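You operate a simulated robot arm through the tools that you are given. There is no shell and no other tool.

You are at the controls of a simulated two-armed robot. One attempt, no reset.

TASK
One cap on the mat is still satin: buff it bright like the other.
Fine: brown compound on the running mop; the cap goes back on the mat, the slide ends out, the buffer off.

Only the result counts: the job must be done as asked and must still hold three seconds after the hand-in. Knocking over, shifting, dropping, spilling or breaking anything else fails it. Lids that push on must go on centred and level and be pressed home; caps that screw on are set level and turned clockwise until they are tight.

THE ROBOT
Two 7-joint arms with two-finger parallel grippers on one trunk, on a base that drives. Base frame: it is fixed to the floor where the robot stands at the start and does not move with it; the origin is under the middle of the robot, x ahead of it, y to its left, z up. Units: m, rad, N and s.
The left shoulder is at the start at [0.062, 0.197, 1.104], the right one opposite. With the tool pointing down near the work surface each hand reaches from about 0.32 to 0.72 m from the robot's upright axis, wherever it stands, measured 20 degrees to its own side. Places, roughly: bench buffer [0.9, -3.2, 1]; buffer switch [1, -2.8, 0.9]. Payload 1.57 kg a hand.
Tool frame (each hand has its own): the origin (TCP) lies between the finger pads and is the grasp point; the fingertips stand 0.03 m ahead of it; z points along the fingers, y is the line along which they close. The gripper opens to 0.11 m. The fingers are 0.024 m wide and 0.012 m thick; the gripper's body (0.048 by 0.112 m) begins 0.078 m behind the TCP.
Orientation is that of the tool frame in the base frame, as a unit quaternion [w, x, y, z]. With the fingers straight down and closing along the base's y, the tool's x points along the base's -x, its y along +y and its z along -z.

THE INTERFACE
- The arms move only by the tool apply_moves. It takes "left_targets", "right_targets" or both (then of equal length, played together; a hand with none holds still); each is a list of rows, each a list of 6 numbers: the shift along the base's x, y, z in m, then the turn, a rotation vector about the base's x, y, z in rad. In form: [[x, y, z, wx, wy, wz], ...]. A call has 1 to 20 rows; each row shifts and turns the commanded pose from where the row before left it. "left_grip" and "right_grip" are, for a hand that has rows, the opening, from 0 (shut) to 1 (fully open), set as the call begins (left out, the last holds). Each row takes 0.2 s and may step no farther than 0.05 m and 0.15 rad from the row before; otherwise, or with a gripper value out of range, the whole call is refused. Where a pose cannot be reached the arm comes as near as it can. A force on the tool above 90 N (or 10 N above the force at the start of the call, whichever is more), or a blocked arm, ends the call early, and 0.2 s more pass. Each finger travels about 0.072 m/s and halts on what it meets, pressing with about 30 N; the grip force reading is that of the motor and also rises with nothing between the fingers. The clock runs only during rows and for 0.2 s after the last one: add rows that do not move to give the fingers time. It gives the time, the measured TCP pose, the force on the tool (base axes), the opening and the grip force at its end, in the units of the frame above (readings bear some noise), with the torque about the TCP (base axes, N m) and any sound that the robot's microphone picked up.
- Cameras (640 x 400 px; columns grow to the right, rows downward): "scene" is now at [0.1167, 0.014, 1.6955]; the picture's right is [0.14, -0.99, -0.00], its down [-0.70, -0.10, -0.71] and it looks along [0.70, 0.10, -0.71] (base axes); focal length 264 px, centre (320, 200). "left" rides on the left gripper at [0.07, -0.016, -0.141] in its tool frame; the picture's right is [0.23, 0.97, 0.00], its down [-0.85, 0.20, -0.48] and it looks along [-0.47, 0.11, 0.88] (tool axes); focal length 222 px, centre (320, 200). "right" rides on the right gripper at [0.07, 0.016, -0.141] in its tool frame; the picture's right is [-0.23, 0.97, 0.00], its down [-0.85, -0.20, -0.48] and it looks along [-0.47, -0.11, 0.88] (tool axes); focal length 222 px, centre (320, 200). There is no depth. A picture from a camera that has moved, and an enlarged one, comes with that camera's place and axes in the base frame and with its lens.
- get_image(camera): a new picture of that camera. It takes no simulated time.
- slide_trunk(by): slides the trunk up (or, below 0, down) by that many m; the arms and the scene camera ride with it, the base frame stays. It gives what a move gives, with no picture.
- steer(legs): drives the robot by 1 to 6 legs, each [ahead, left, turn to the left] in m, m and rad, along the robot's own axes; the way and the turn of a leg run together, so that a leg with both is an arc; at most 1.5 m and 3.142 rad a leg. The arms and the cameras ride along, it lands a little off, and it stops where it bumps. It gives what a move gives.
- turn_head(pan, tilt): turns the head with the scene camera to pan (to the left, within 1.501 rad either way) and tilt (down, from -0.506 to 1.204), counted from straight ahead of the robot. It gives what a move gives.
- close_up(camera, box): a new picture of the part [left, top, right, bottom] of that camera's present view, enlarged. It takes no simulated time.
- hand_in(): hands the job in; it is judged then, once.

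Nothing tells you exact positions but the pictures and the camera data. Unless the task says otherwise, let go and move clear before handing in.

The tools are called after ">>>" by a JSON object that holds its "api" and its "payload". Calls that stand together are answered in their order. apply_moves: Moves the arms, as the interface text tells. Its arguments: {"type":"object","properties":{"left_targets":{"type":"array","items":{"type":"array","items":{"type":"number"}}},"left_grip":{"type":"number"},"right_targets":{"type":"array","items":{"type":"array","items":{"type":"number"}}},"right_grip":{"type":"number"}},"required":[]} The other tools are called the same way: slide_trunk (by) slides the trunk up or down; steer (legs) drives the base; turn_head (pan, tilt) turns the head that bears the scene camera; get_image (camera) takes a picture; close_up (camera, box) takes an enlarged picture of a part of a camera's view; hand_in () hands the job in.

At the start:

```text
clock: 0.0
left_position: [0.4535, 0.1469, 1.1939]
left_ee_rot: [0.0, 0.0, 1.0, 0.0]
left_wrist_force: [-1.0, -0.2, -0.4]
left_moment: [0.0, -0.03, 0.02]
left_width: 0.1102
left_grip_force: 0.0
right_position: [0.4059, -0.1926, 1.1043]
right_ee_rot: [-0.001, 0.0, 1.0, 0.0]
right_wrist_force: [0.4, -0.6, -0.6]
right_moment: [0.04, 0.04, 0.01]
right_width: 0.1099
right_grip_force: 0.0
trunk travel left (down, up): [-0.7, 0.29]
robot x, y, heading: [0.0019, -0.0036, 0.001]
head pan, tilt: [0.14, 0.782]
```

scene: 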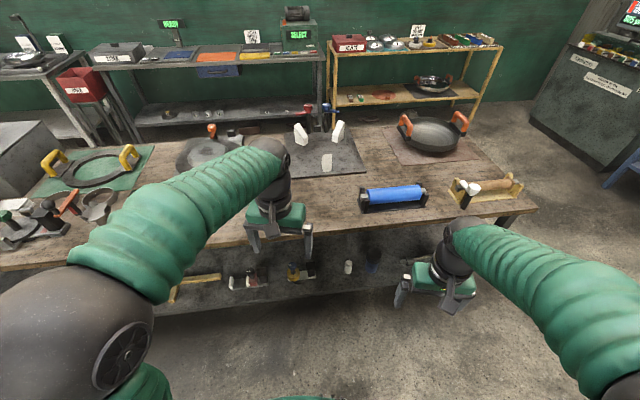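
right: 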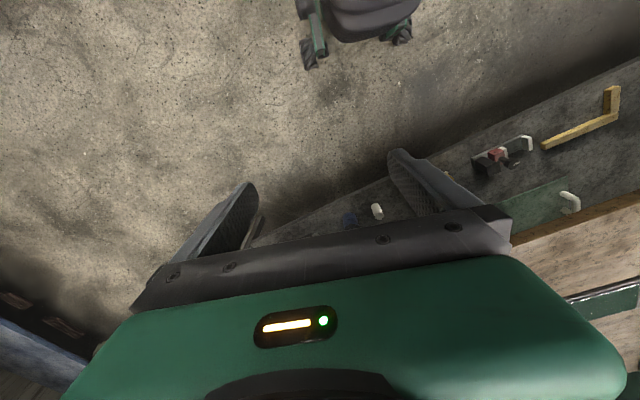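
left: 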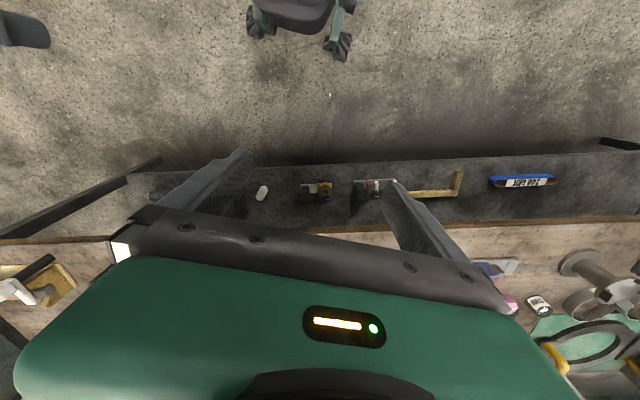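

I see a bench ahead with pans and tools; the buffer is off to my right, about 3 m away. I'll look around with the head first.

>>> {"api": "turn_head", "payload": {"pan": -0.9, "tilt": 0.4}}

>>> {"api": "get_image", "payload": {"camera": "scene"}}

>>> {"api": "turn_head", "payload": {"pan": -1.45, "tilt": 0.4}}

>>> {"api": "get_image", "payload": {"camera": "scene"}}

>>> {"api": "turn_head", "payload": {"pan": 0.0, "tilt": 0.4}}

>>> {"api": "get_image", "payload": {"camera": "scene"}}

>>> {"api": "turn_head", "payload": {"pan": 1.0, "tilt": 0.5}}

>>> {"api": "get_image", "payload": {"camera": "scene"}}

```text
clock: 1.3
left_position: [0.4523, 0.1475, 1.194]
left_ee_rot: [0.0, 0.0, 1.0, -0.001]
left_wrist_force: [0.1, -0.1, -0.1]
left_moment: [0.0, -0.01, -0.01]
left_width: 0.1103
left_grip_force: 0.1
right_position: [0.4058, -0.1927, 1.1047]
right_ee_rot: [0.001, 0.001, 1.0, 0.0]
right_wrist_force: [1.0, 0.3, -0.5]
right_moment: [-0.01, -0.01, 0.0]
right_width: 0.1101
right_grip_force: 0.1
trunk travel left (down, up): [-0.7, 0.29]
robot x, y, heading: [0.0024, 0.0023, 0.002]
head pan, tilt: [-0.901, 0.4]
```

```text
taken
camera scene: at [0.0937, -0.0699, 1.7291], right [-0.78, -0.62, 0.0], down [-0.24, 0.31, -0.92], along [0.57, -0.72, -0.39], focal length 264 px, centre (320, 200)
```

scene: 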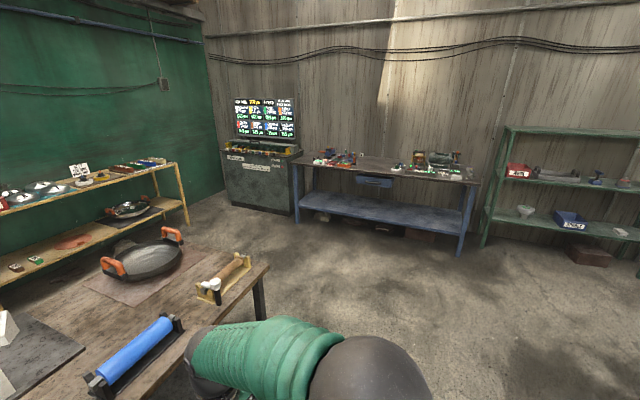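

```text
clock: 2.3
left_position: [0.4527, 0.1486, 1.194]
left_ee_rot: [0.0, 0.0, 1.0, -0.001]
left_wrist_force: [0.6, 0.1, 0.7]
left_moment: [0.02, 0.01, 0.01]
left_width: 0.1099
left_grip_force: 0.0
right_position: [0.4059, -0.1933, 1.1043]
right_ee_rot: [-0.001, 0.0, 1.0, 0.0]
right_wrist_force: [-0.5, -0.3, -0.2]
right_moment: [0.0, 0.02, 0.0]
right_width: 0.1099
right_grip_force: 0.0
trunk travel left (down, up): [-0.7, 0.29]
robot x, y, heading: [0.0002, -0.0055, -0.001]
head pan, tilt: [-1.45, 0.4]
```

```text
taken
camera scene: at [0.0471, -0.0893, 1.7292], right [-0.99, -0.12, 0.0], down [-0.05, 0.39, -0.92], along [0.11, -0.91, -0.39], focal length 264 px, centre (320, 200)
```

scene: 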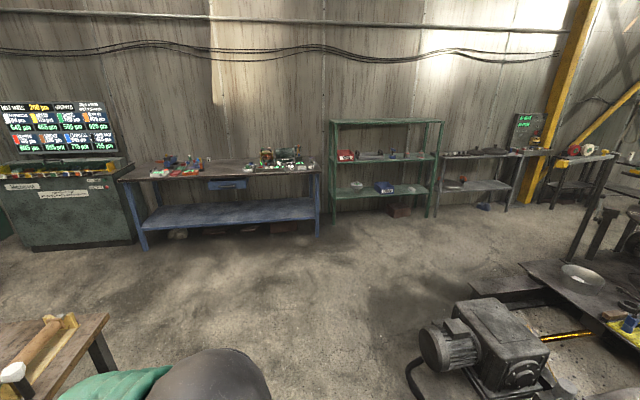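

```text
clock: 3.8
left_position: [0.4519, 0.147, 1.1929]
left_ee_rot: [0.0, 0.0, 1.0, 0.0]
left_wrist_force: [0.2, 0.1, 0.6]
left_moment: [0.03, 0.02, -0.03]
left_width: 0.1102
left_grip_force: 0.0
right_position: [0.4072, -0.1933, 1.105]
right_ee_rot: [0.0, 0.001, 1.0, 0.0]
right_wrist_force: [0.3, -0.8, 0.4]
right_moment: [0.0, 0.0, -0.03]
right_width: 0.1098
right_grip_force: 0.0
trunk travel left (down, up): [-0.7, 0.29]
robot x, y, heading: [-0.0006, 0.002, -0.002]
head pan, tilt: [0.0, 0.4]
```

```text
taken
camera scene: at [0.1286, 0.0026, 1.7291], right [0.0, -1.0, 0.0], down [-0.39, 0.0, -0.92], along [0.92, 0.0, -0.39], focal length 264 px, centre (320, 200)
```

scene: 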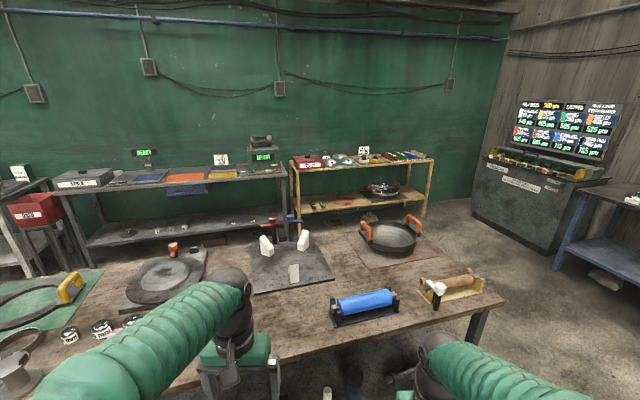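

```text
clock: 5.1
left_position: [0.453, 0.1479, 1.1932]
left_ee_rot: [-0.001, 0.0, 1.0, 0.0]
left_wrist_force: [0.2, -0.1, -0.4]
left_moment: [0.01, 0.04, 0.0]
left_width: 0.1098
left_grip_force: 0.1
right_position: [0.4066, -0.1925, 1.1051]
right_ee_rot: [0.0, 0.0, 1.0, 0.0]
right_wrist_force: [-0.6, -0.1, -0.3]
right_moment: [-0.04, 0.02, -0.04]
right_width: 0.1099
right_grip_force: 0.1
trunk travel left (down, up): [-0.7, 0.29]
robot x, y, heading: [0.0007, 0.0009, 0.005]
head pan, tilt: [1.0, 0.499]
```

```text
taken
camera scene: at [0.0852, 0.0793, 1.7201], right [0.84, -0.54, 0.0], down [-0.26, -0.4, -0.88], along [0.47, 0.74, -0.48], focal length 264 px, centre (320, 200)
```

scene: 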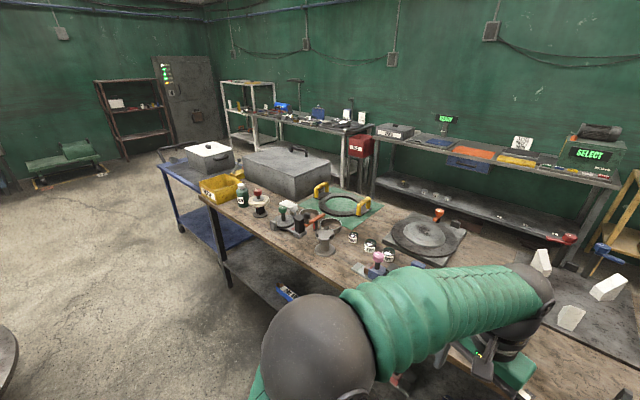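

The blue bench on the right-hand wall (y ≈ -3.2) carries the buffer. I'll zoom in there before driving.

>>> {"api": "turn_head", "payload": {"pan": -1.3, "tilt": 0.3}}

>>> {"api": "close_up", "payload": {"camera": "scene", "box": [150, 100, 470, 300]}}

>>> {"api": "get_image", "payload": {"camera": "scene"}}

```text
clock: 7.2
left_position: [0.4535, 0.1463, 1.194]
left_ee_rot: [0.001, -0.001, 1.0, 0.0]
left_wrist_force: [0.2, -0.7, 0.2]
left_moment: [-0.04, 0.01, 0.01]
left_width: 0.1097
left_grip_force: 0.0
right_position: [0.4063, -0.1924, 1.1059]
right_ee_rot: [0.0, 0.0, 1.0, 0.0]
right_wrist_force: [0.0, 0.4, 0.1]
right_moment: [-0.01, -0.03, -0.02]
right_width: 0.1104
right_grip_force: 0.1
trunk travel left (down, up): [-0.7, 0.29]
robot x, y, heading: [-0.0006, -0.0046, 0.002]
head pan, tilt: [-1.3, 0.3]
```

```text
2.00 times, centred on (310, 200) of scene
camera zoom: at [0.061, -0.0874, 1.7385], right [-0.96, -0.27, 0.0], down [-0.08, 0.29, -0.96], along [0.26, -0.92, -0.3], focal length 528 px, centre (340, 200)
```

zoom: 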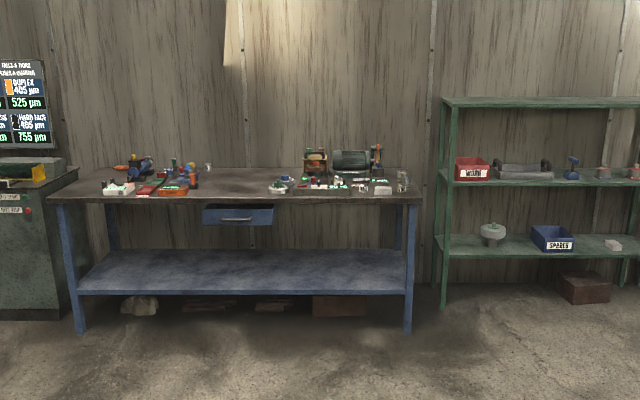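

```text
taken
camera scene: at [0.061, -0.0874, 1.7385], right [-0.96, -0.27, 0.0], down [-0.08, 0.29, -0.96], along [0.26, -0.92, -0.3], focal length 264 px, centre (320, 200)
```

scene: 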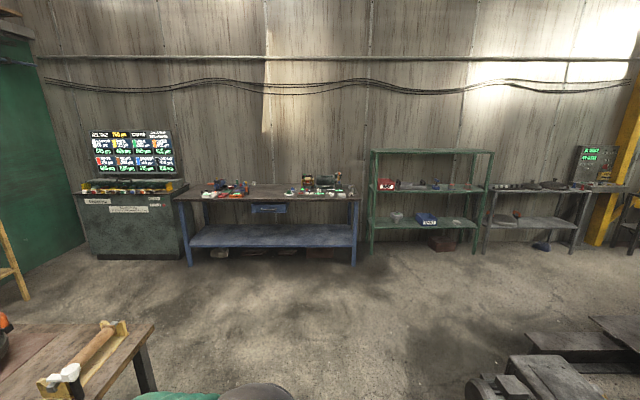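

I'll turn right and drive toward the blue bench, stopping short to look.

>>> {"api": "steer", "payload": {"legs": [[0, 0, -1.5708], [1.3, 0, 0], [0, 0.85, 0]]}}

>>> {"api": "turn_head", "payload": {"pan": 0.0, "tilt": 0.5}}

>>> {"api": "get_image", "payload": {"camera": "scene"}}

```text
clock: 21.7
left_position: [0.9558, -1.7762, 1.1939]
left_ee_rot: [0.001, 0.703, 0.712, 0.001]
left_wrist_force: [-0.7, 0.2, -0.2]
left_moment: [-0.02, -0.02, 0.0]
left_width: 0.1101
left_grip_force: 0.0
right_position: [0.6137, -1.7335, 1.1034]
right_ee_rot: [0.001, 0.703, 0.711, 0.001]
right_wrist_force: [0.3, -0.1, 0.2]
right_moment: [-0.01, -0.05, -0.02]
right_width: 0.1098
right_grip_force: 0.1
trunk travel left (down, up): [-0.7, 0.29]
robot x, y, heading: [0.804, -1.3268, -1.559]
head pan, tilt: [-1.3, 0.3]
```

```text
clock: 23.2
left_position: [0.9601, -1.7741, 1.1945]
left_ee_rot: [0.0, 0.702, 0.712, 0.0]
left_wrist_force: [0.2, -0.1, 0.6]
left_moment: [-0.02, 0.03, 0.01]
left_width: 0.1101
left_grip_force: 0.0
right_position: [0.6179, -1.7324, 1.1064]
right_ee_rot: [0.0, 0.703, 0.711, 0.0]
right_wrist_force: [-1.2, -0.7, -1.0]
right_moment: [0.0, 0.02, 0.01]
right_width: 0.1097
right_grip_force: 0.1
trunk travel left (down, up): [-0.7, 0.29]
robot x, y, heading: [0.8034, -1.3211, -1.557]
head pan, tilt: [0.0, 0.499]
```

```text
taken
camera scene: at [0.81, -1.4462, 1.72], right [-1.0, -0.01, 0.0], down [-0.01, 0.48, -0.88], along [0.01, -0.88, -0.48], focal length 264 px, centre (320, 200)
```

scene: 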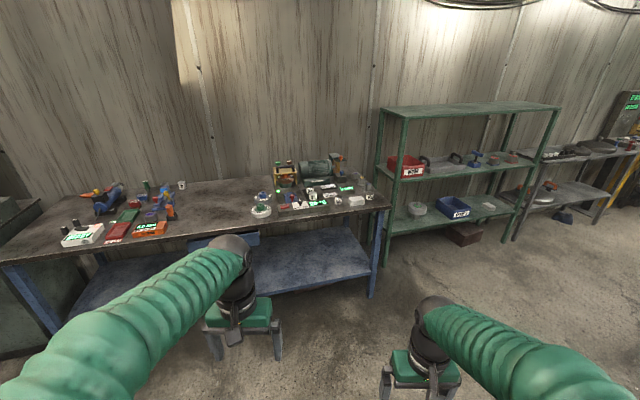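

>>> {"api": "close_up", "payload": {"camera": "scene", "box": [236, 140, 396, 240]}}

>>> {"api": "close_up", "payload": {"camera": "scene", "box": [40, 160, 200, 260]}}

```text
4.00 times, centred on (316, 190) of scene
camera zoom: at [0.81, -1.4462, 1.72], right [-1.0, -0.01, 0.0], down [-0.01, 0.48, -0.88], along [0.01, -0.88, -0.48], focal length 1057 px, centre (336, 240)
```

zoom: 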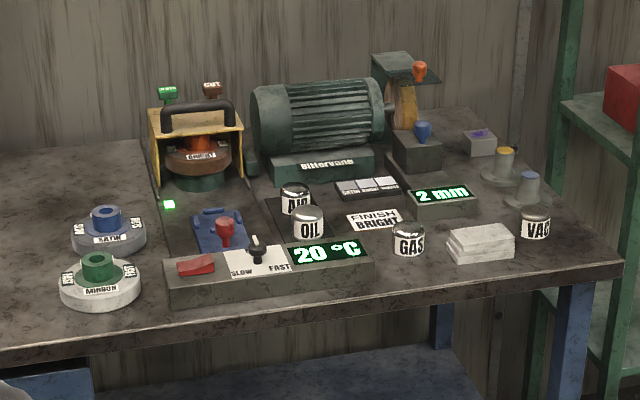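

```text
4.00 times, centred on (120, 210) of scene
camera zoom: at [0.81, -1.4462, 1.72], right [-1.0, -0.01, 0.0], down [-0.01, 0.48, -0.88], along [0.01, -0.88, -0.48], focal length 1057 px, centre (1120, 160)
```

zoom: 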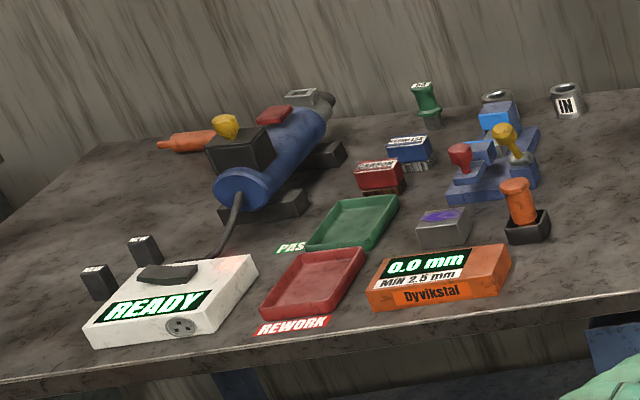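

The buffer station has a mop, a blue slide with a red knob, compound sticks on posts, a red switch, a speed knob and a mat with caps. I'll move nearer and lift the trunk for a clearer view.

>>> {"api": "steer", "payload": {"legs": [[0.65, 0, -0.01]]}}

>>> {"api": "turn_head", "payload": {"pan": 0.0, "tilt": 0.7}}

>>> {"api": "get_image", "payload": {"camera": "scene"}}

```text
clock: 26.8
left_position: [0.9628, -2.4332, 1.1941]
left_ee_rot: [0.0, 0.704, 0.71, -0.001]
left_wrist_force: [0.3, 0.6, -0.2]
left_moment: [-0.01, 0.03, -0.02]
left_width: 0.11
left_grip_force: 0.1
right_position: [0.6231, -2.3894, 1.1063]
right_ee_rot: [0.001, 0.704, 0.71, 0.0]
right_wrist_force: [0.1, 0.8, 0.2]
right_moment: [-0.01, 0.05, 0.01]
right_width: 0.1099
right_grip_force: 0.0
trunk travel left (down, up): [-0.7, 0.29]
robot x, y, heading: [0.8134, -1.982, -1.564]
head pan, tilt: [0.0, 0.499]
```

```text
clock: 27.6
left_position: [0.9636, -2.4327, 1.1933]
left_ee_rot: [0.0, 0.705, 0.709, 0.0]
left_wrist_force: [-0.1, -0.2, -0.5]
left_moment: [0.01, 0.02, -0.02]
left_width: 0.1102
left_grip_force: 0.1
right_position: [0.624, -2.3891, 1.1048]
right_ee_rot: [0.0, 0.704, 0.71, 0.0]
right_wrist_force: [0.1, -0.5, 0.0]
right_moment: [0.03, 0.0, 0.01]
right_width: 0.1099
right_grip_force: 0.1
trunk travel left (down, up): [-0.7, 0.29]
robot x, y, heading: [0.8135, -1.9802, -1.562]
head pan, tilt: [0.0, 0.7]
```

```text
taken
camera scene: at [0.8164, -2.0982, 1.7023], right [-1.0, -0.01, 0.0], down [-0.01, 0.65, -0.76], along [0.01, -0.76, -0.65], focal length 264 px, centre (320, 200)
```

scene: 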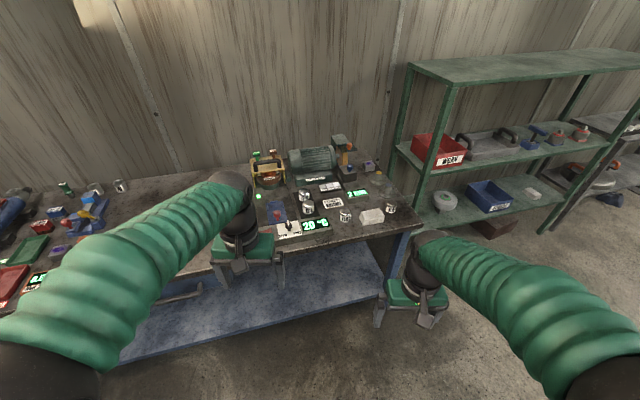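

>>> {"api": "close_up", "payload": {"camera": "scene", "box": [236, 130, 396, 240]}}

>>> {"api": "close_up", "payload": {"camera": "scene", "box": [240, 140, 320, 190]}}

>>> {"api": "close_up", "payload": {"camera": "scene", "box": [260, 180, 340, 240]}}

```text
3.64 times, centred on (316, 185) of scene
camera zoom: at [0.8164, -2.0982, 1.7023], right [-1.0, -0.01, 0.0], down [-0.01, 0.65, -0.76], along [0.01, -0.76, -0.65], focal length 961 px, centre (334, 254)
```

zoom: 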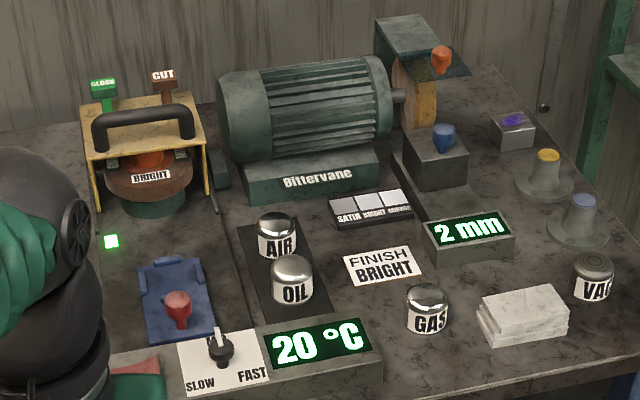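

```text
8.00 times, centred on (280, 165) of scene
camera zoom: at [0.8164, -2.0982, 1.7023], right [-1.0, -0.01, 0.0], down [-0.01, 0.65, -0.76], along [0.01, -0.76, -0.65], focal length 2113 px, centre (640, 480)
```

zoom: 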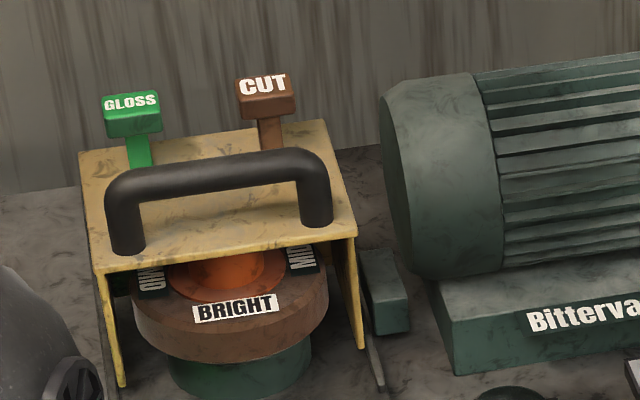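

```text
6.67 times, centred on (300, 210) of scene
camera zoom: at [0.8164, -2.0982, 1.7023], right [-1.0, -0.01, 0.0], down [-0.01, 0.65, -0.76], along [0.01, -0.76, -0.65], focal length 1761 px, centre (453, 133)
```

zoom: 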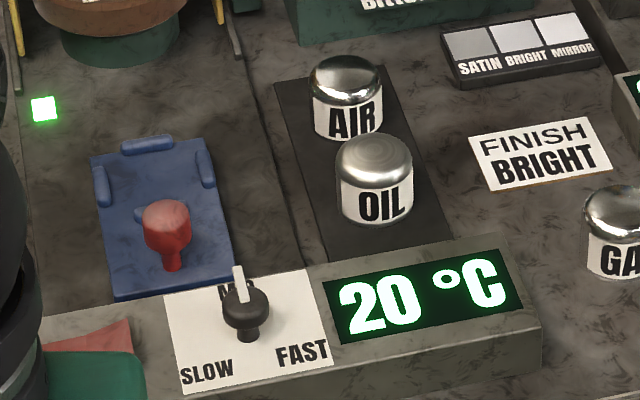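

The mounted mop is labelled BRIGHT under a yellow hood, with green GLOSS and brown CUT compound pieces behind it. OIL is the satin cap on the mat. I'll look at other readable signs and the left camera view.

>>> {"api": "get_image", "payload": {"camera": "left"}}

>>> {"api": "turn_head", "payload": {"pan": 0.35, "tilt": 0.2}}

>>> {"api": "get_image", "payload": {"camera": "scene"}}

```text
taken
camera left: at [0.9468, -2.3625, 1.3354], right [0.97, 0.23, 0.0], down [0.21, -0.85, 0.48], along [0.11, -0.47, -0.88], focal length 222 px, centre (320, 200)
```

left: 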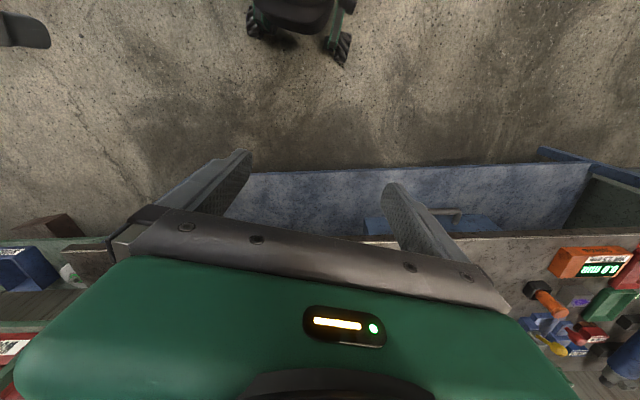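

```text
clock: 28.5
left_position: [0.9632, -2.4313, 1.1953]
left_ee_rot: [0.001, 0.705, 0.709, -0.002]
left_wrist_force: [0.4, 1.2, -0.7]
left_moment: [-0.01, 0.0, 0.03]
left_width: 0.1099
left_grip_force: 0.0
right_position: [0.6221, -2.3892, 1.1052]
right_ee_rot: [0.001, 0.705, 0.709, -0.001]
right_wrist_force: [-0.1, -0.2, -0.1]
right_moment: [0.02, -0.02, 0.0]
right_width: 0.11
right_grip_force: 0.1
trunk travel left (down, up): [-0.7, 0.29]
robot x, y, heading: [0.8131, -1.9854, -1.565]
head pan, tilt: [0.351, 0.201]
```

```text
taken
camera scene: at [0.8484, -2.1, 1.7476], right [-0.94, -0.35, 0.0], down [-0.07, 0.19, -0.98], along [0.34, -0.92, -0.2], focal length 264 px, centre (320, 200)
```

scene: 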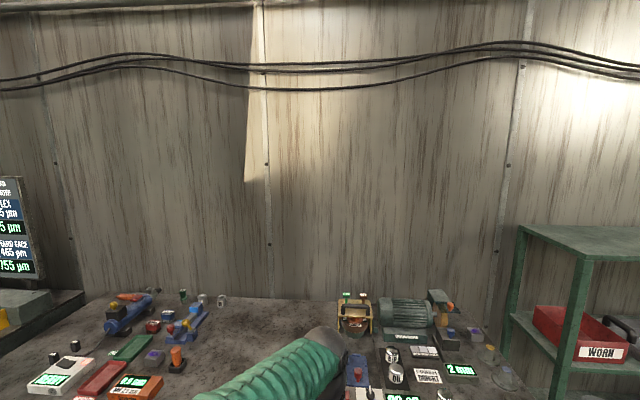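

>>> {"api": "turn_head", "payload": {"pan": 0.0, "tilt": 1.0}}

>>> {"api": "steer", "payload": {"legs": [[0.3, 0.03, 0]]}}

>>> {"api": "get_image", "payload": {"camera": "scene"}}

>>> {"api": "get_image", "payload": {"camera": "left"}}

```text
clock: 29.6
left_position: [0.9633, -2.4322, 1.1943]
left_ee_rot: [0.0, 0.705, 0.71, -0.001]
left_wrist_force: [-0.1, 0.1, -0.1]
left_moment: [0.02, 0.04, 0.0]
left_width: 0.1099
left_grip_force: 0.1
right_position: [0.6224, -2.3893, 1.1053]
right_ee_rot: [0.0, 0.704, 0.71, 0.0]
right_wrist_force: [0.8, 0.9, 0.4]
right_moment: [0.01, 0.02, 0.01]
right_width: 0.11
right_grip_force: 0.1
trunk travel left (down, up): [-0.7, 0.29]
robot x, y, heading: [0.8156, -1.9849, -1.564]
head pan, tilt: [0.0, 1.0]
```

```text
clock: 31.6
left_position: [0.9957, -2.7246, 1.1957]
left_ee_rot: [0.002, 0.703, 0.711, 0.0]
left_wrist_force: [-0.1, 0.0, 1.0]
left_moment: [0.01, -0.05, 0.02]
left_width: 0.1101
left_grip_force: 0.0
right_position: [0.6551, -2.683, 1.106]
right_ee_rot: [0.001, 0.704, 0.71, 0.0]
right_wrist_force: [0.4, 0.8, 0.8]
right_moment: [-0.01, 0.01, 0.0]
right_width: 0.1099
right_grip_force: 0.0
trunk travel left (down, up): [-0.7, 0.29]
robot x, y, heading: [0.8443, -2.2754, -1.563]
head pan, tilt: [0.0, 1.0]
```

```text
taken
camera scene: at [0.847, -2.3741, 1.6791], right [-1.0, -0.01, 0.0], down [-0.01, 0.84, -0.54], along [0.01, -0.54, -0.84], focal length 264 px, centre (320, 200)
```

scene: 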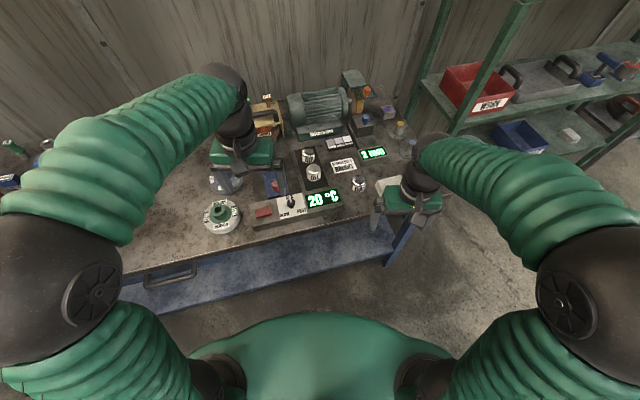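

```text
taken
camera left: at [0.9781, -2.6547, 1.3363], right [0.97, 0.24, 0.0], down [0.21, -0.85, 0.48], along [0.11, -0.47, -0.88], focal length 222 px, centre (320, 200)
```

left: 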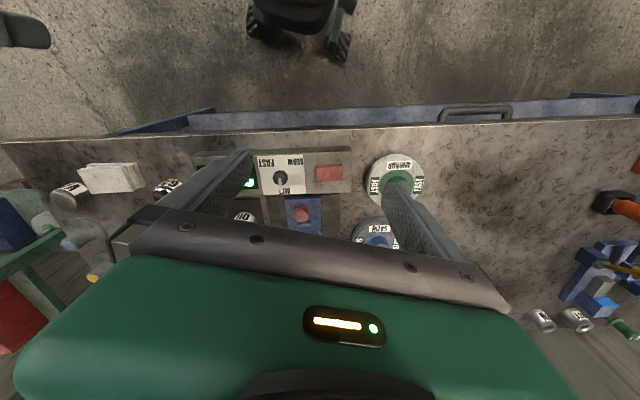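

I'll move the left hand aside to get an unobstructed view of the station.

>>> {"api": "apply_moves", "payload": {"left_targets": [[0.05, 0.02, 0, 0, 0, 0], [0.05, 0.02, 0, 0, 0, 0], [0.05, 0.02, 0, 0, 0, 0], [0.05, 0.02, 0, 0, 0, 0], [0.05, 0.02, 0, 0, 0, 0]]}}

>>> {"api": "turn_head", "payload": {"pan": 0.0, "tilt": 0.85}}

>>> {"api": "get_image", "payload": {"camera": "scene"}}

>>> {"api": "close_up", "payload": {"camera": "scene", "box": [220, 60, 420, 185]}}

>>> {"api": "close_up", "payload": {"camera": "scene", "box": [190, 60, 310, 135]}}

>>> {"api": "close_up", "payload": {"camera": "scene", "box": [230, 120, 350, 195]}}

```text
refused: row 1 steps farther than a row can; nothing moved
```

```text
clock: 32.4
left_position: [0.9959, -2.7267, 1.1944]
left_ee_rot: [0.001, 0.704, 0.71, 0.0]
left_wrist_force: [0.7, -0.3, -0.4]
left_moment: [0.05, 0.03, 0.0]
left_width: 0.11
left_grip_force: 0.1
right_position: [0.6557, -2.6845, 1.1051]
right_ee_rot: [0.0, 0.704, 0.71, 0.001]
right_wrist_force: [0.5, -0.3, -0.2]
right_moment: [0.03, -0.01, 0.0]
right_width: 0.11
right_grip_force: 0.0
trunk travel left (down, up): [-0.7, 0.29]
robot x, y, heading: [0.8443, -2.2782, -1.558]
head pan, tilt: [0.0, 0.85]
```

```text
taken
camera scene: at [0.8484, -2.3858, 1.69], right [-1.0, -0.01, 0.0], down [-0.01, 0.75, -0.66], along [0.01, -0.66, -0.75], focal length 264 px, centre (320, 200)
```

scene: 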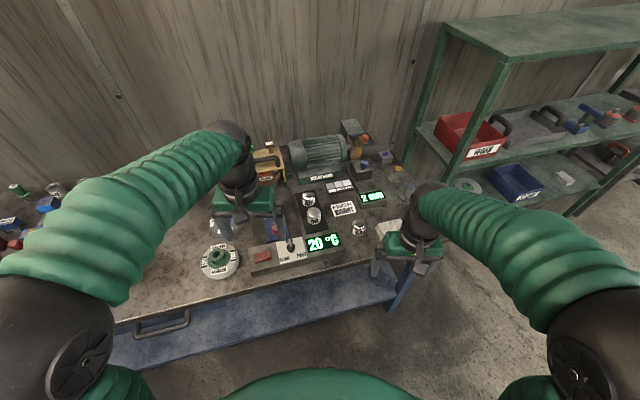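

```text
3.20 times, centred on (320, 122) of scene
camera zoom: at [0.8484, -2.3858, 1.69], right [-1.0, -0.01, 0.0], down [-0.01, 0.75, -0.66], along [0.01, -0.66, -0.75], focal length 845 px, centre (320, 448)
```

zoom: 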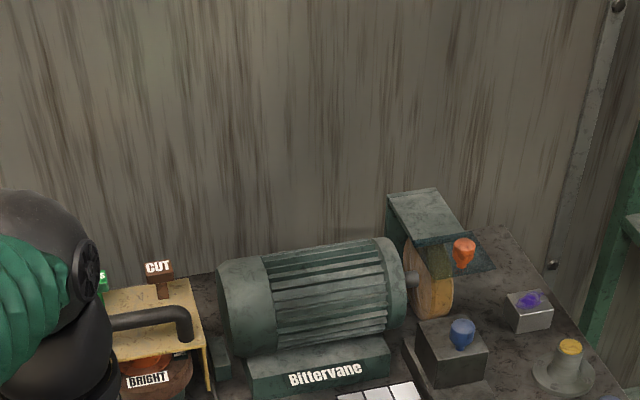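

```text
5.33 times, centred on (250, 98) of scene
camera zoom: at [0.8484, -2.3858, 1.69], right [-1.0, -0.01, 0.0], down [-0.01, 0.75, -0.66], along [0.01, -0.66, -0.75], focal length 1409 px, centre (693, 747)
```

zoom: 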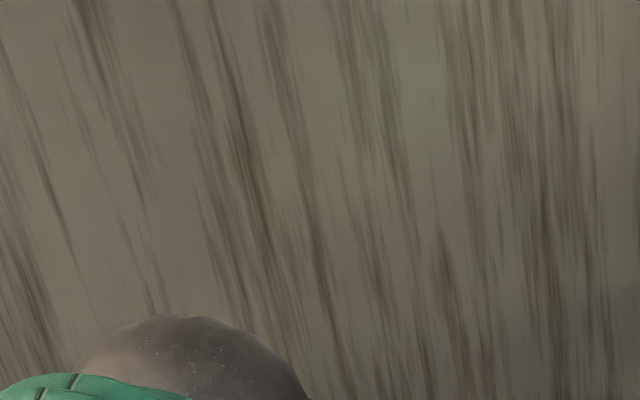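

```text
5.33 times, centred on (290, 158) of scene
camera zoom: at [0.8484, -2.3858, 1.69], right [-1.0, -0.01, 0.0], down [-0.01, 0.75, -0.66], along [0.01, -0.66, -0.75], focal length 1409 px, centre (480, 427)
```

zoom: 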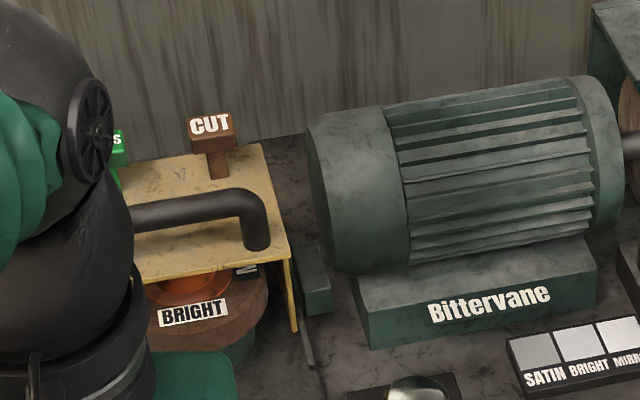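

>>> {"api": "apply_moves", "payload": {"left_targets": [[0.045, 0.02, 0, 0, 0, 0], [0.045, 0.02, 0, 0, 0, 0], [0.045, 0.02, 0, 0, 0, 0], [0.045, 0.02, 0, 0, 0, 0], [0.045, 0.02, 0, 0, 0, 0], [0.045, 0.02, 0, 0, 0, 0]]}}

>>> {"api": "get_image", "payload": {"camera": "scene"}}

>>> {"api": "close_up", "payload": {"camera": "scene", "box": [210, 120, 310, 182]}}

>>> {"api": "close_up", "payload": {"camera": "scene", "box": [210, 180, 330, 280]}}

>>> {"api": "close_up", "payload": {"camera": "scene", "box": [280, 180, 400, 260]}}

```text
clock: 33.8
left_position: [1.2744, -2.6069, 1.1917]
left_ee_rot: [-0.001, 0.705, 0.709, -0.002]
left_wrist_force: [-0.3, -0.3, 0.4]
left_moment: [0.01, 0.02, 0.02]
left_width: 0.1102
left_grip_force: 0.1
right_position: [0.6588, -2.6838, 1.1061]
right_ee_rot: [-0.001, 0.704, 0.71, 0.0]
right_wrist_force: [0.1, 0.1, 0.8]
right_moment: [-0.01, 0.01, 0.0]
right_width: 0.1098
right_grip_force: 0.1
trunk travel left (down, up): [-0.7, 0.29]
robot x, y, heading: [0.8467, -2.2768, -1.564]
head pan, tilt: [0.0, 0.85]
```

```text
taken
camera scene: at [0.8525, -2.3854, 1.69], right [-1.0, -0.01, 0.0], down [-0.01, 0.75, -0.66], along [0.0, -0.66, -0.75], focal length 264 px, centre (320, 200)
```

scene: 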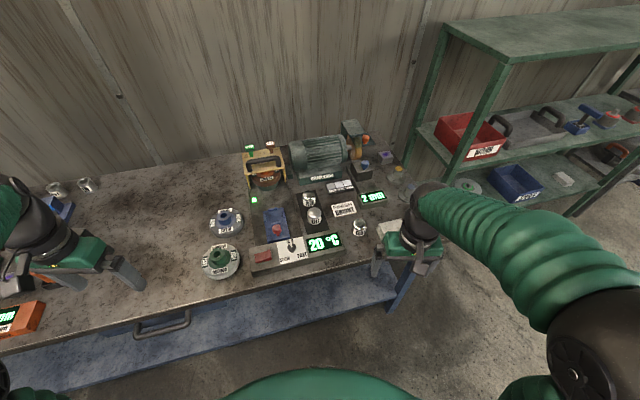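

```text
6.40 times, centred on (260, 151) of scene
camera zoom: at [0.8525, -2.3854, 1.69], right [-1.0, -0.01, 0.0], down [-0.01, 0.75, -0.66], along [0.0, -0.66, -0.75], focal length 1691 px, centre (704, 514)
```

zoom: 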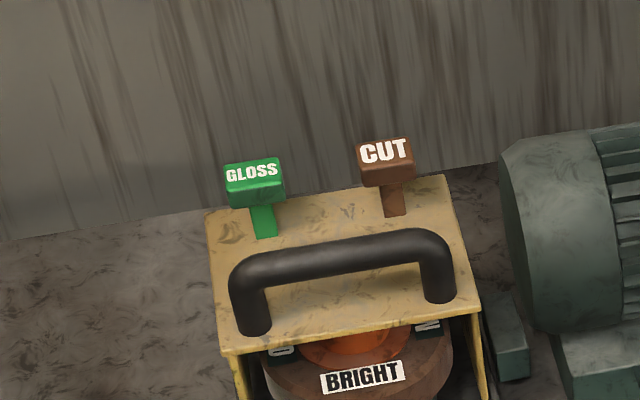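

```text
4.00 times, centred on (270, 230) of scene
camera zoom: at [0.8525, -2.3854, 1.69], right [-1.0, -0.01, 0.0], down [-0.01, 0.75, -0.66], along [0.0, -0.66, -0.75], focal length 1057 px, centre (520, 80)
```

zoom: 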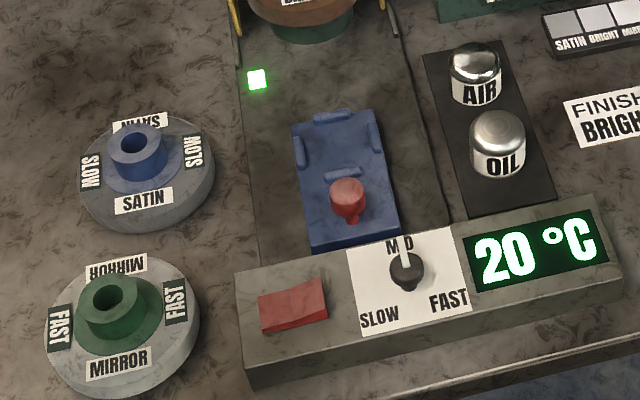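

```text
5.00 times, centred on (340, 220) of scene
camera zoom: at [0.8525, -2.3854, 1.69], right [-1.0, -0.01, 0.0], down [-0.01, 0.75, -0.66], along [0.0, -0.66, -0.75], focal length 1321 px, centre (220, 100)
```

zoom: 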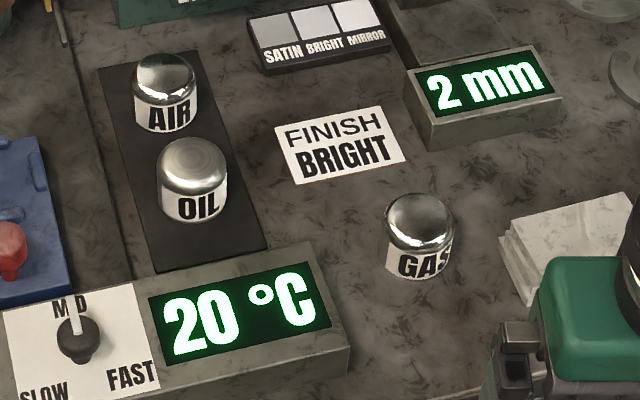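

The stations reads clearly: the BRIGHT mop is mounted (speed MID), the other two are SATIN/SLOW and MIRROR/FAST, and the knob is at MID. OIL is the satin cap, near (0.876, -3.008) with its base at z≈0.876. I'll drive a bit closer for reach.

>>> {"api": "steer", "payload": {"legs": [[0.16, 0.05, 0]]}}

>>> {"api": "get_image", "payload": {"camera": "scene"}}

>>> {"api": "close_up", "payload": {"camera": "scene", "box": [230, 100, 390, 200]}}

>>> {"api": "close_up", "payload": {"camera": "scene", "box": [230, 190, 390, 290]}}

```text
clock: 35.2
left_position: [1.3192, -2.7667, 1.1951]
left_ee_rot: [0.002, 0.704, 0.71, -0.002]
left_wrist_force: [-0.2, -0.4, -0.3]
left_moment: [-0.01, 0.0, 0.0]
left_width: 0.1099
left_grip_force: 0.0
right_position: [0.7032, -2.8423, 1.107]
right_ee_rot: [0.002, 0.705, 0.709, -0.001]
right_wrist_force: [-0.3, 0.5, -0.4]
right_moment: [-0.02, -0.02, -0.01]
right_width: 0.1099
right_grip_force: 0.0
trunk travel left (down, up): [-0.7, 0.29]
robot x, y, heading: [0.8929, -2.4366, -1.565]
head pan, tilt: [0.0, 0.85]
```

```text
taken
camera scene: at [0.8946, -2.5424, 1.6904], right [-1.0, -0.01, 0.0], down [0.0, 0.75, -0.66], along [0.01, -0.66, -0.75], focal length 264 px, centre (320, 200)
```

scene: 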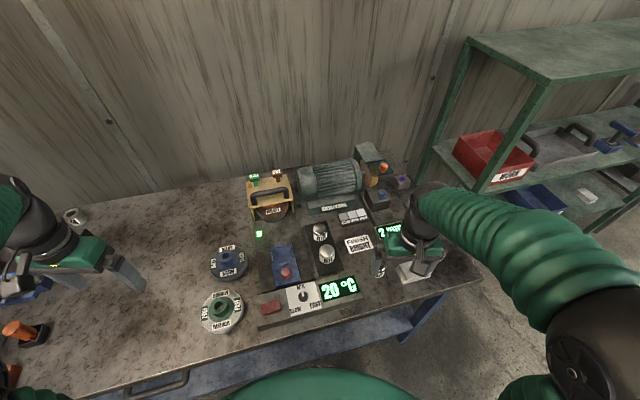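

```text
4.00 times, centred on (310, 150) of scene
camera zoom: at [0.8946, -2.5424, 1.6904], right [-1.0, -0.01, 0.0], down [0.0, 0.75, -0.66], along [0.01, -0.66, -0.75], focal length 1057 px, centre (360, 400)
```

zoom: 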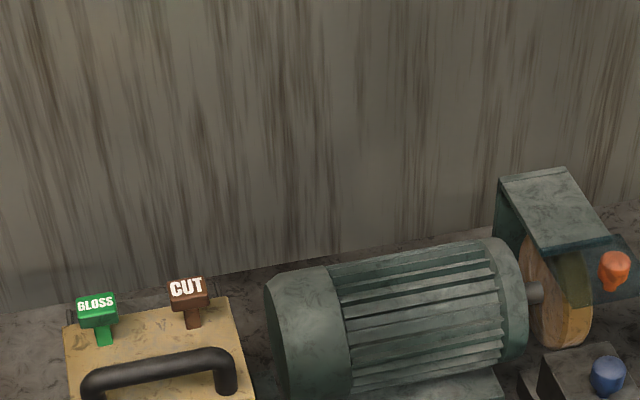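

```text
4.00 times, centred on (310, 240) of scene
camera zoom: at [0.8946, -2.5424, 1.6904], right [-1.0, -0.01, 0.0], down [0.0, 0.75, -0.66], along [0.01, -0.66, -0.75], focal length 1057 px, centre (360, 40)
```

zoom: 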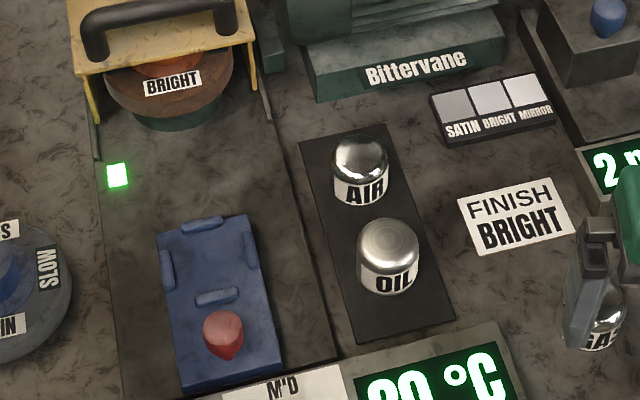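

I'm close enough now; the station is turned about 15° from the bench. I'll draw the right hand back, and bring the left hand over the OIL cap, turned so the fingers will pass the nest stops diagonally.

>>> {"api": "apply_moves", "payload": {"left_targets": [[-0.044, -0.02, 0, 0, 0, -0.05], [-0.044, -0.02, 0, 0, 0, -0.05], [-0.044, -0.02, 0, 0, 0, -0.05], [-0.044, -0.02, 0, 0, 0, -0.05], [-0.044, -0.02, 0, 0, 0, -0.05], [-0.044, -0.02, 0, 0, 0, -0.05], [-0.044, -0.02, 0, 0, 0, -0.05], [-0.044, -0.02, 0, 0, 0, -0.05], [-0.044, -0.02, 0, 0, 0, -0.05], [-0.044, -0.02, 0, 0, 0, -0.05]], "right_targets": [[-0.01, 0.016, 0, 0, 0, 0], [-0.01, 0.016, 0, 0, 0, 0], [-0.01, 0.016, 0, 0, 0, 0], [-0.01, 0.016, 0, 0, 0, 0], [-0.01, 0.016, 0, 0, 0, 0], [-0.01, 0.016, 0, 0, 0, 0], [-0.01, 0.016, 0, 0, 0, 0], [-0.01, 0.016, 0, 0, 0, 0], [-0.01, 0.016, 0, 0, 0, 0], [-0.01, 0.016, 0, 0, 0, 0]]}}

>>> {"api": "get_image", "payload": {"camera": "left"}}

>>> {"api": "get_image", "payload": {"camera": "scene"}}

```text
clock: 37.4
left_position: [0.8815, -2.9672, 1.1949]
left_ee_rot: [0.001, 0.858, 0.514, -0.001]
left_wrist_force: [0.4, -0.3, 0.7]
left_moment: [0.02, -0.06, -0.02]
left_width: 0.1101
left_grip_force: 0.1
right_position: [0.6049, -2.6856, 1.1034]
right_ee_rot: [0.0, 0.704, 0.711, 0.002]
right_wrist_force: [0.5, 0.0, -1.2]
right_moment: [0.01, -0.03, 0.0]
right_width: 0.1099
right_grip_force: 0.0
trunk travel left (down, up): [-0.7, 0.29]
robot x, y, heading: [0.8941, -2.4392, -1.562]
head pan, tilt: [0.0, 0.85]
```

```text
taken
camera left: at [0.8998, -2.8976, 1.337], right [0.97, -0.26, 0.0], down [-0.23, -0.85, 0.48], along [-0.12, -0.46, -0.88], focal length 222 px, centre (320, 200)
```

left: 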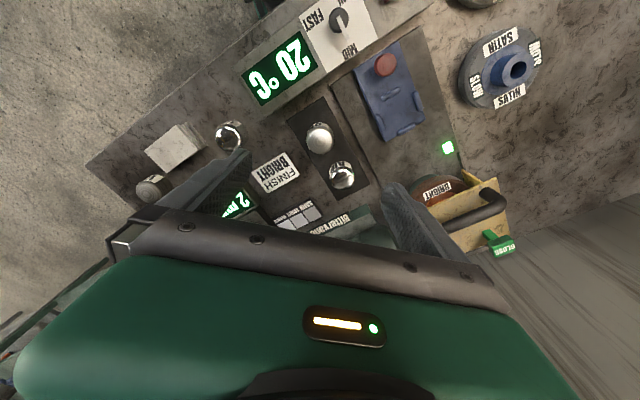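

```text
taken
camera scene: at [0.8951, -2.5491, 1.6899], right [-1.0, -0.01, 0.0], down [0.0, 0.75, -0.66], along [0.01, -0.66, -0.75], focal length 264 px, centre (320, 200)
```

scene: 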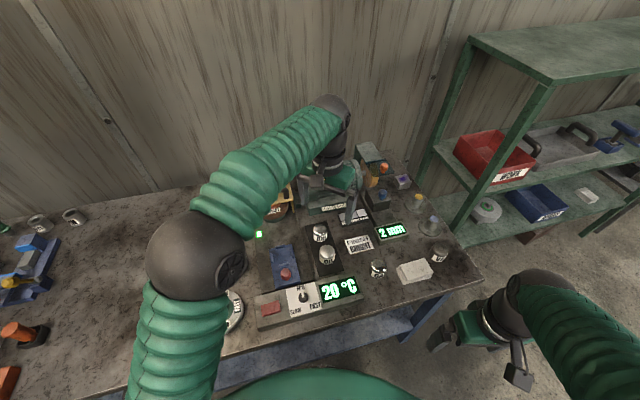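

>>> {"api": "close_up", "payload": {"camera": "left", "box": [280, 40, 440, 140]}}

>>> {"api": "close_up", "payload": {"camera": "left", "box": [270, 110, 390, 185]}}

>>> {"api": "close_up", "payload": {"camera": "left", "box": [400, 130, 520, 270]}}

```text
4.00 times, centred on (360, 90) of left
camera zoom: at [0.8998, -2.8976, 1.337], right [0.97, -0.26, 0.0], down [-0.23, -0.85, 0.48], along [-0.12, -0.46, -0.88], focal length 888 px, centre (160, 640)
```

zoom: 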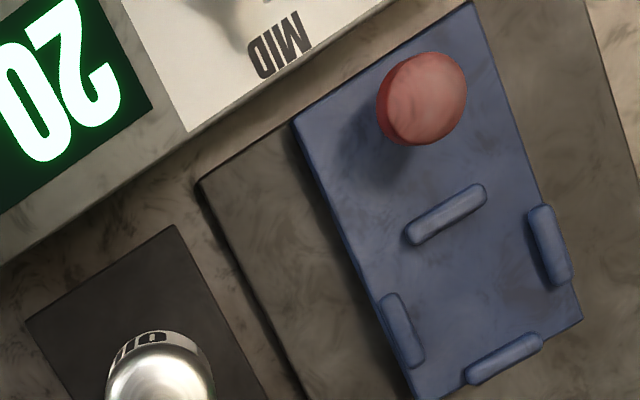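

```text
5.33 times, centred on (330, 148) of left
camera zoom: at [0.8998, -2.8976, 1.337], right [0.97, -0.26, 0.0], down [-0.23, -0.85, 0.48], along [-0.12, -0.46, -0.88], focal length 1185 px, centre (267, 480)
```

zoom: 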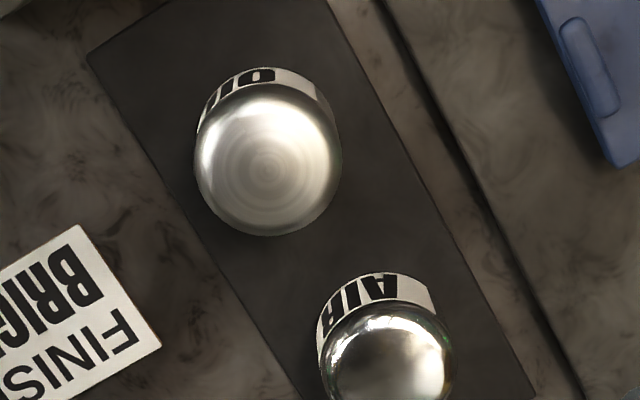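

```text
2.86 times, centred on (460, 200) of left
camera zoom: at [0.8998, -2.8976, 1.337], right [0.97, -0.26, 0.0], down [-0.23, -0.85, 0.48], along [-0.12, -0.46, -0.88], focal length 635 px, centre (-80, 200)
```

zoom: 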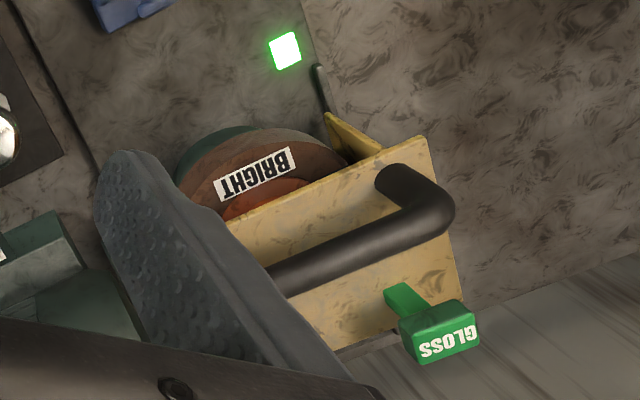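

OIL is at about (0.874, -2.995). I'll centre over it, come down to just above it and check.

>>> {"api": "apply_moves", "payload": {"left_targets": [[-0.004, -0.014, -0.04, 0, 0, 0], [-0.003, -0.014, -0.04, 0, 0, 0], [0, 0, -0.045, 0, 0, 0], [0, 0, -0.045, 0, 0, 0], [0, 0, 0, 0, 0, 0]], "left_grip": 1.0}}

>>> {"api": "get_image", "payload": {"camera": "left"}}

```text
clock: 38.6
left_position: [0.8732, -2.9977, 1.0256]
left_ee_rot: [0.0, 0.858, 0.514, -0.001]
left_wrist_force: [1.1, 0.0, -0.3]
left_moment: [-0.03, 0.02, 0.0]
left_width: 0.1099
left_grip_force: 0.1
right_position: [0.607, -2.6848, 1.1036]
right_ee_rot: [0.0, 0.705, 0.71, 0.001]
right_wrist_force: [1.3, 0.1, 0.3]
right_moment: [0.0, 0.01, 0.0]
right_width: 0.1099
right_grip_force: 0.0
trunk travel left (down, up): [-0.7, 0.29]
robot x, y, heading: [0.8966, -2.4408, -1.561]
head pan, tilt: [0.0, 0.85]
```

```text
taken
camera left: at [0.892, -2.9283, 1.1668], right [0.97, -0.26, 0.0], down [-0.23, -0.85, 0.48], along [-0.12, -0.46, -0.88], focal length 222 px, centre (320, 200)
```

left: 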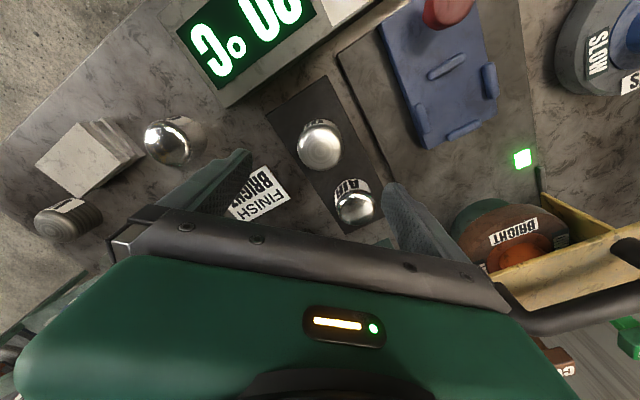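

>>> {"api": "close_up", "payload": {"camera": "left", "box": [280, 110, 360, 170]}}

>>> {"api": "close_up", "payload": {"camera": "scene", "box": [290, 200, 390, 280]}}

```text
6.67 times, centred on (320, 140) of left
camera zoom: at [0.892, -2.9283, 1.1668], right [0.97, -0.26, 0.0], down [-0.23, -0.85, 0.48], along [-0.12, -0.46, -0.88], focal length 1481 px, centre (320, 600)
```

zoom: 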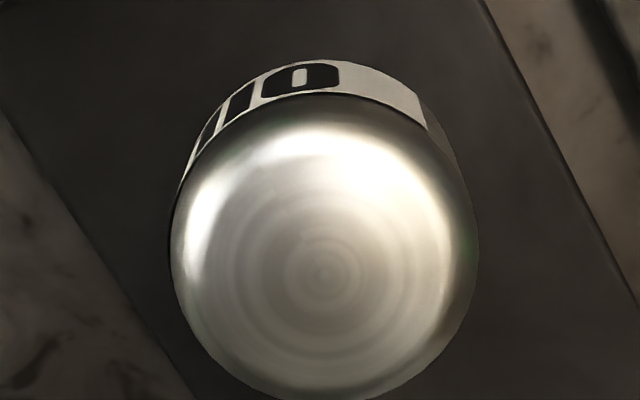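

```text
5.00 times, centred on (340, 240) of scene
camera zoom: at [0.8979, -2.5478, 1.69], right [-1.0, -0.01, 0.0], down [-0.01, 0.75, -0.66], along [0.01, -0.66, -0.75], focal length 1321 px, centre (220, 0)
```

zoom: 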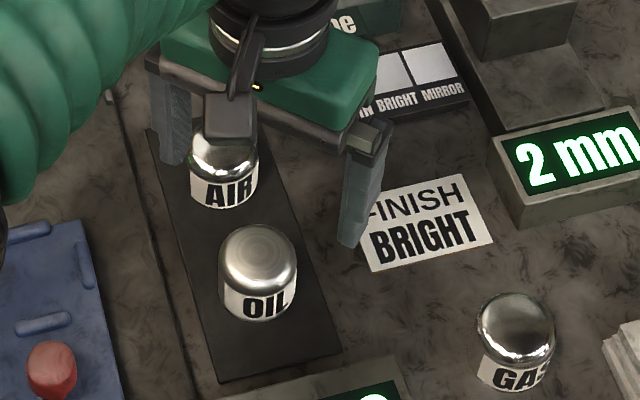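

OIL confirmed at (0.875, -2.994). I'll lower with a small correction, then close the fingers gently.

>>> {"api": "apply_moves", "payload": {"left_targets": [[0.002, 0.0035, -0.03, 0, 0, 0], [0, 0, -0.03, 0, 0, 0], [0, 0, -0.025, 0, 0, 0], [0, 0, -0.015, 0, 0, 0], [0, 0, 0, 0, 0, 0]], "left_grip": 1.0}}

>>> {"api": "get_image", "payload": {"camera": "left"}}

>>> {"api": "close_up", "payload": {"camera": "scene", "box": [290, 200, 390, 280]}}

```text
clock: 39.8
left_position: [0.8755, -2.9935, 0.9262]
left_ee_rot: [0.0, 0.858, 0.514, -0.001]
left_wrist_force: [1.1, -0.1, 0.8]
left_moment: [-0.04, 0.02, -0.04]
left_width: 0.1102
left_grip_force: 0.0
right_position: [0.6058, -2.6849, 1.1041]
right_ee_rot: [0.001, 0.705, 0.71, 0.002]
right_wrist_force: [0.6, -0.2, -0.7]
right_moment: [0.01, 0.01, 0.0]
right_width: 0.1103
right_grip_force: 0.1
trunk travel left (down, up): [-0.7, 0.29]
robot x, y, heading: [0.8964, -2.438, -1.565]
head pan, tilt: [0.0, 0.85]
```

```text
taken
camera left: at [0.8941, -2.9227, 1.066], right [0.97, -0.26, 0.0], down [-0.23, -0.85, 0.48], along [-0.12, -0.46, -0.88], focal length 222 px, centre (320, 200)
```

left: 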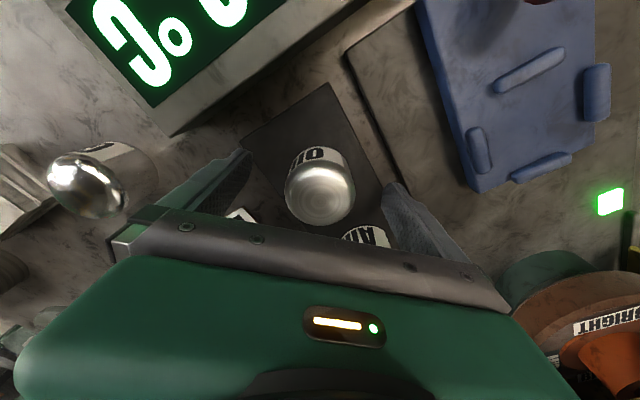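

```text
5.00 times, centred on (340, 240) of scene
camera zoom: at [0.8976, -2.5476, 1.69], right [-1.0, -0.01, 0.0], down [-0.01, 0.75, -0.66], along [0.01, -0.66, -0.75], focal length 1321 px, centre (220, 0)
```

zoom: 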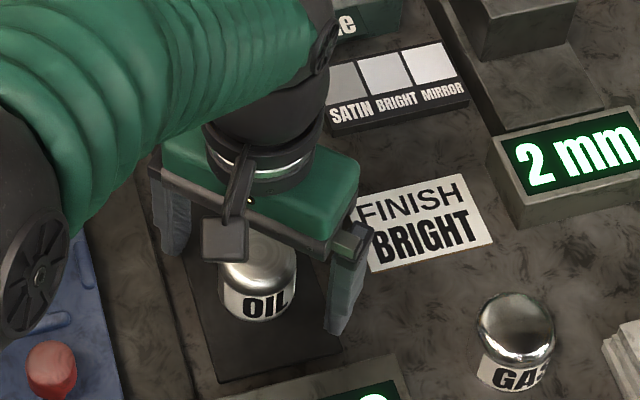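

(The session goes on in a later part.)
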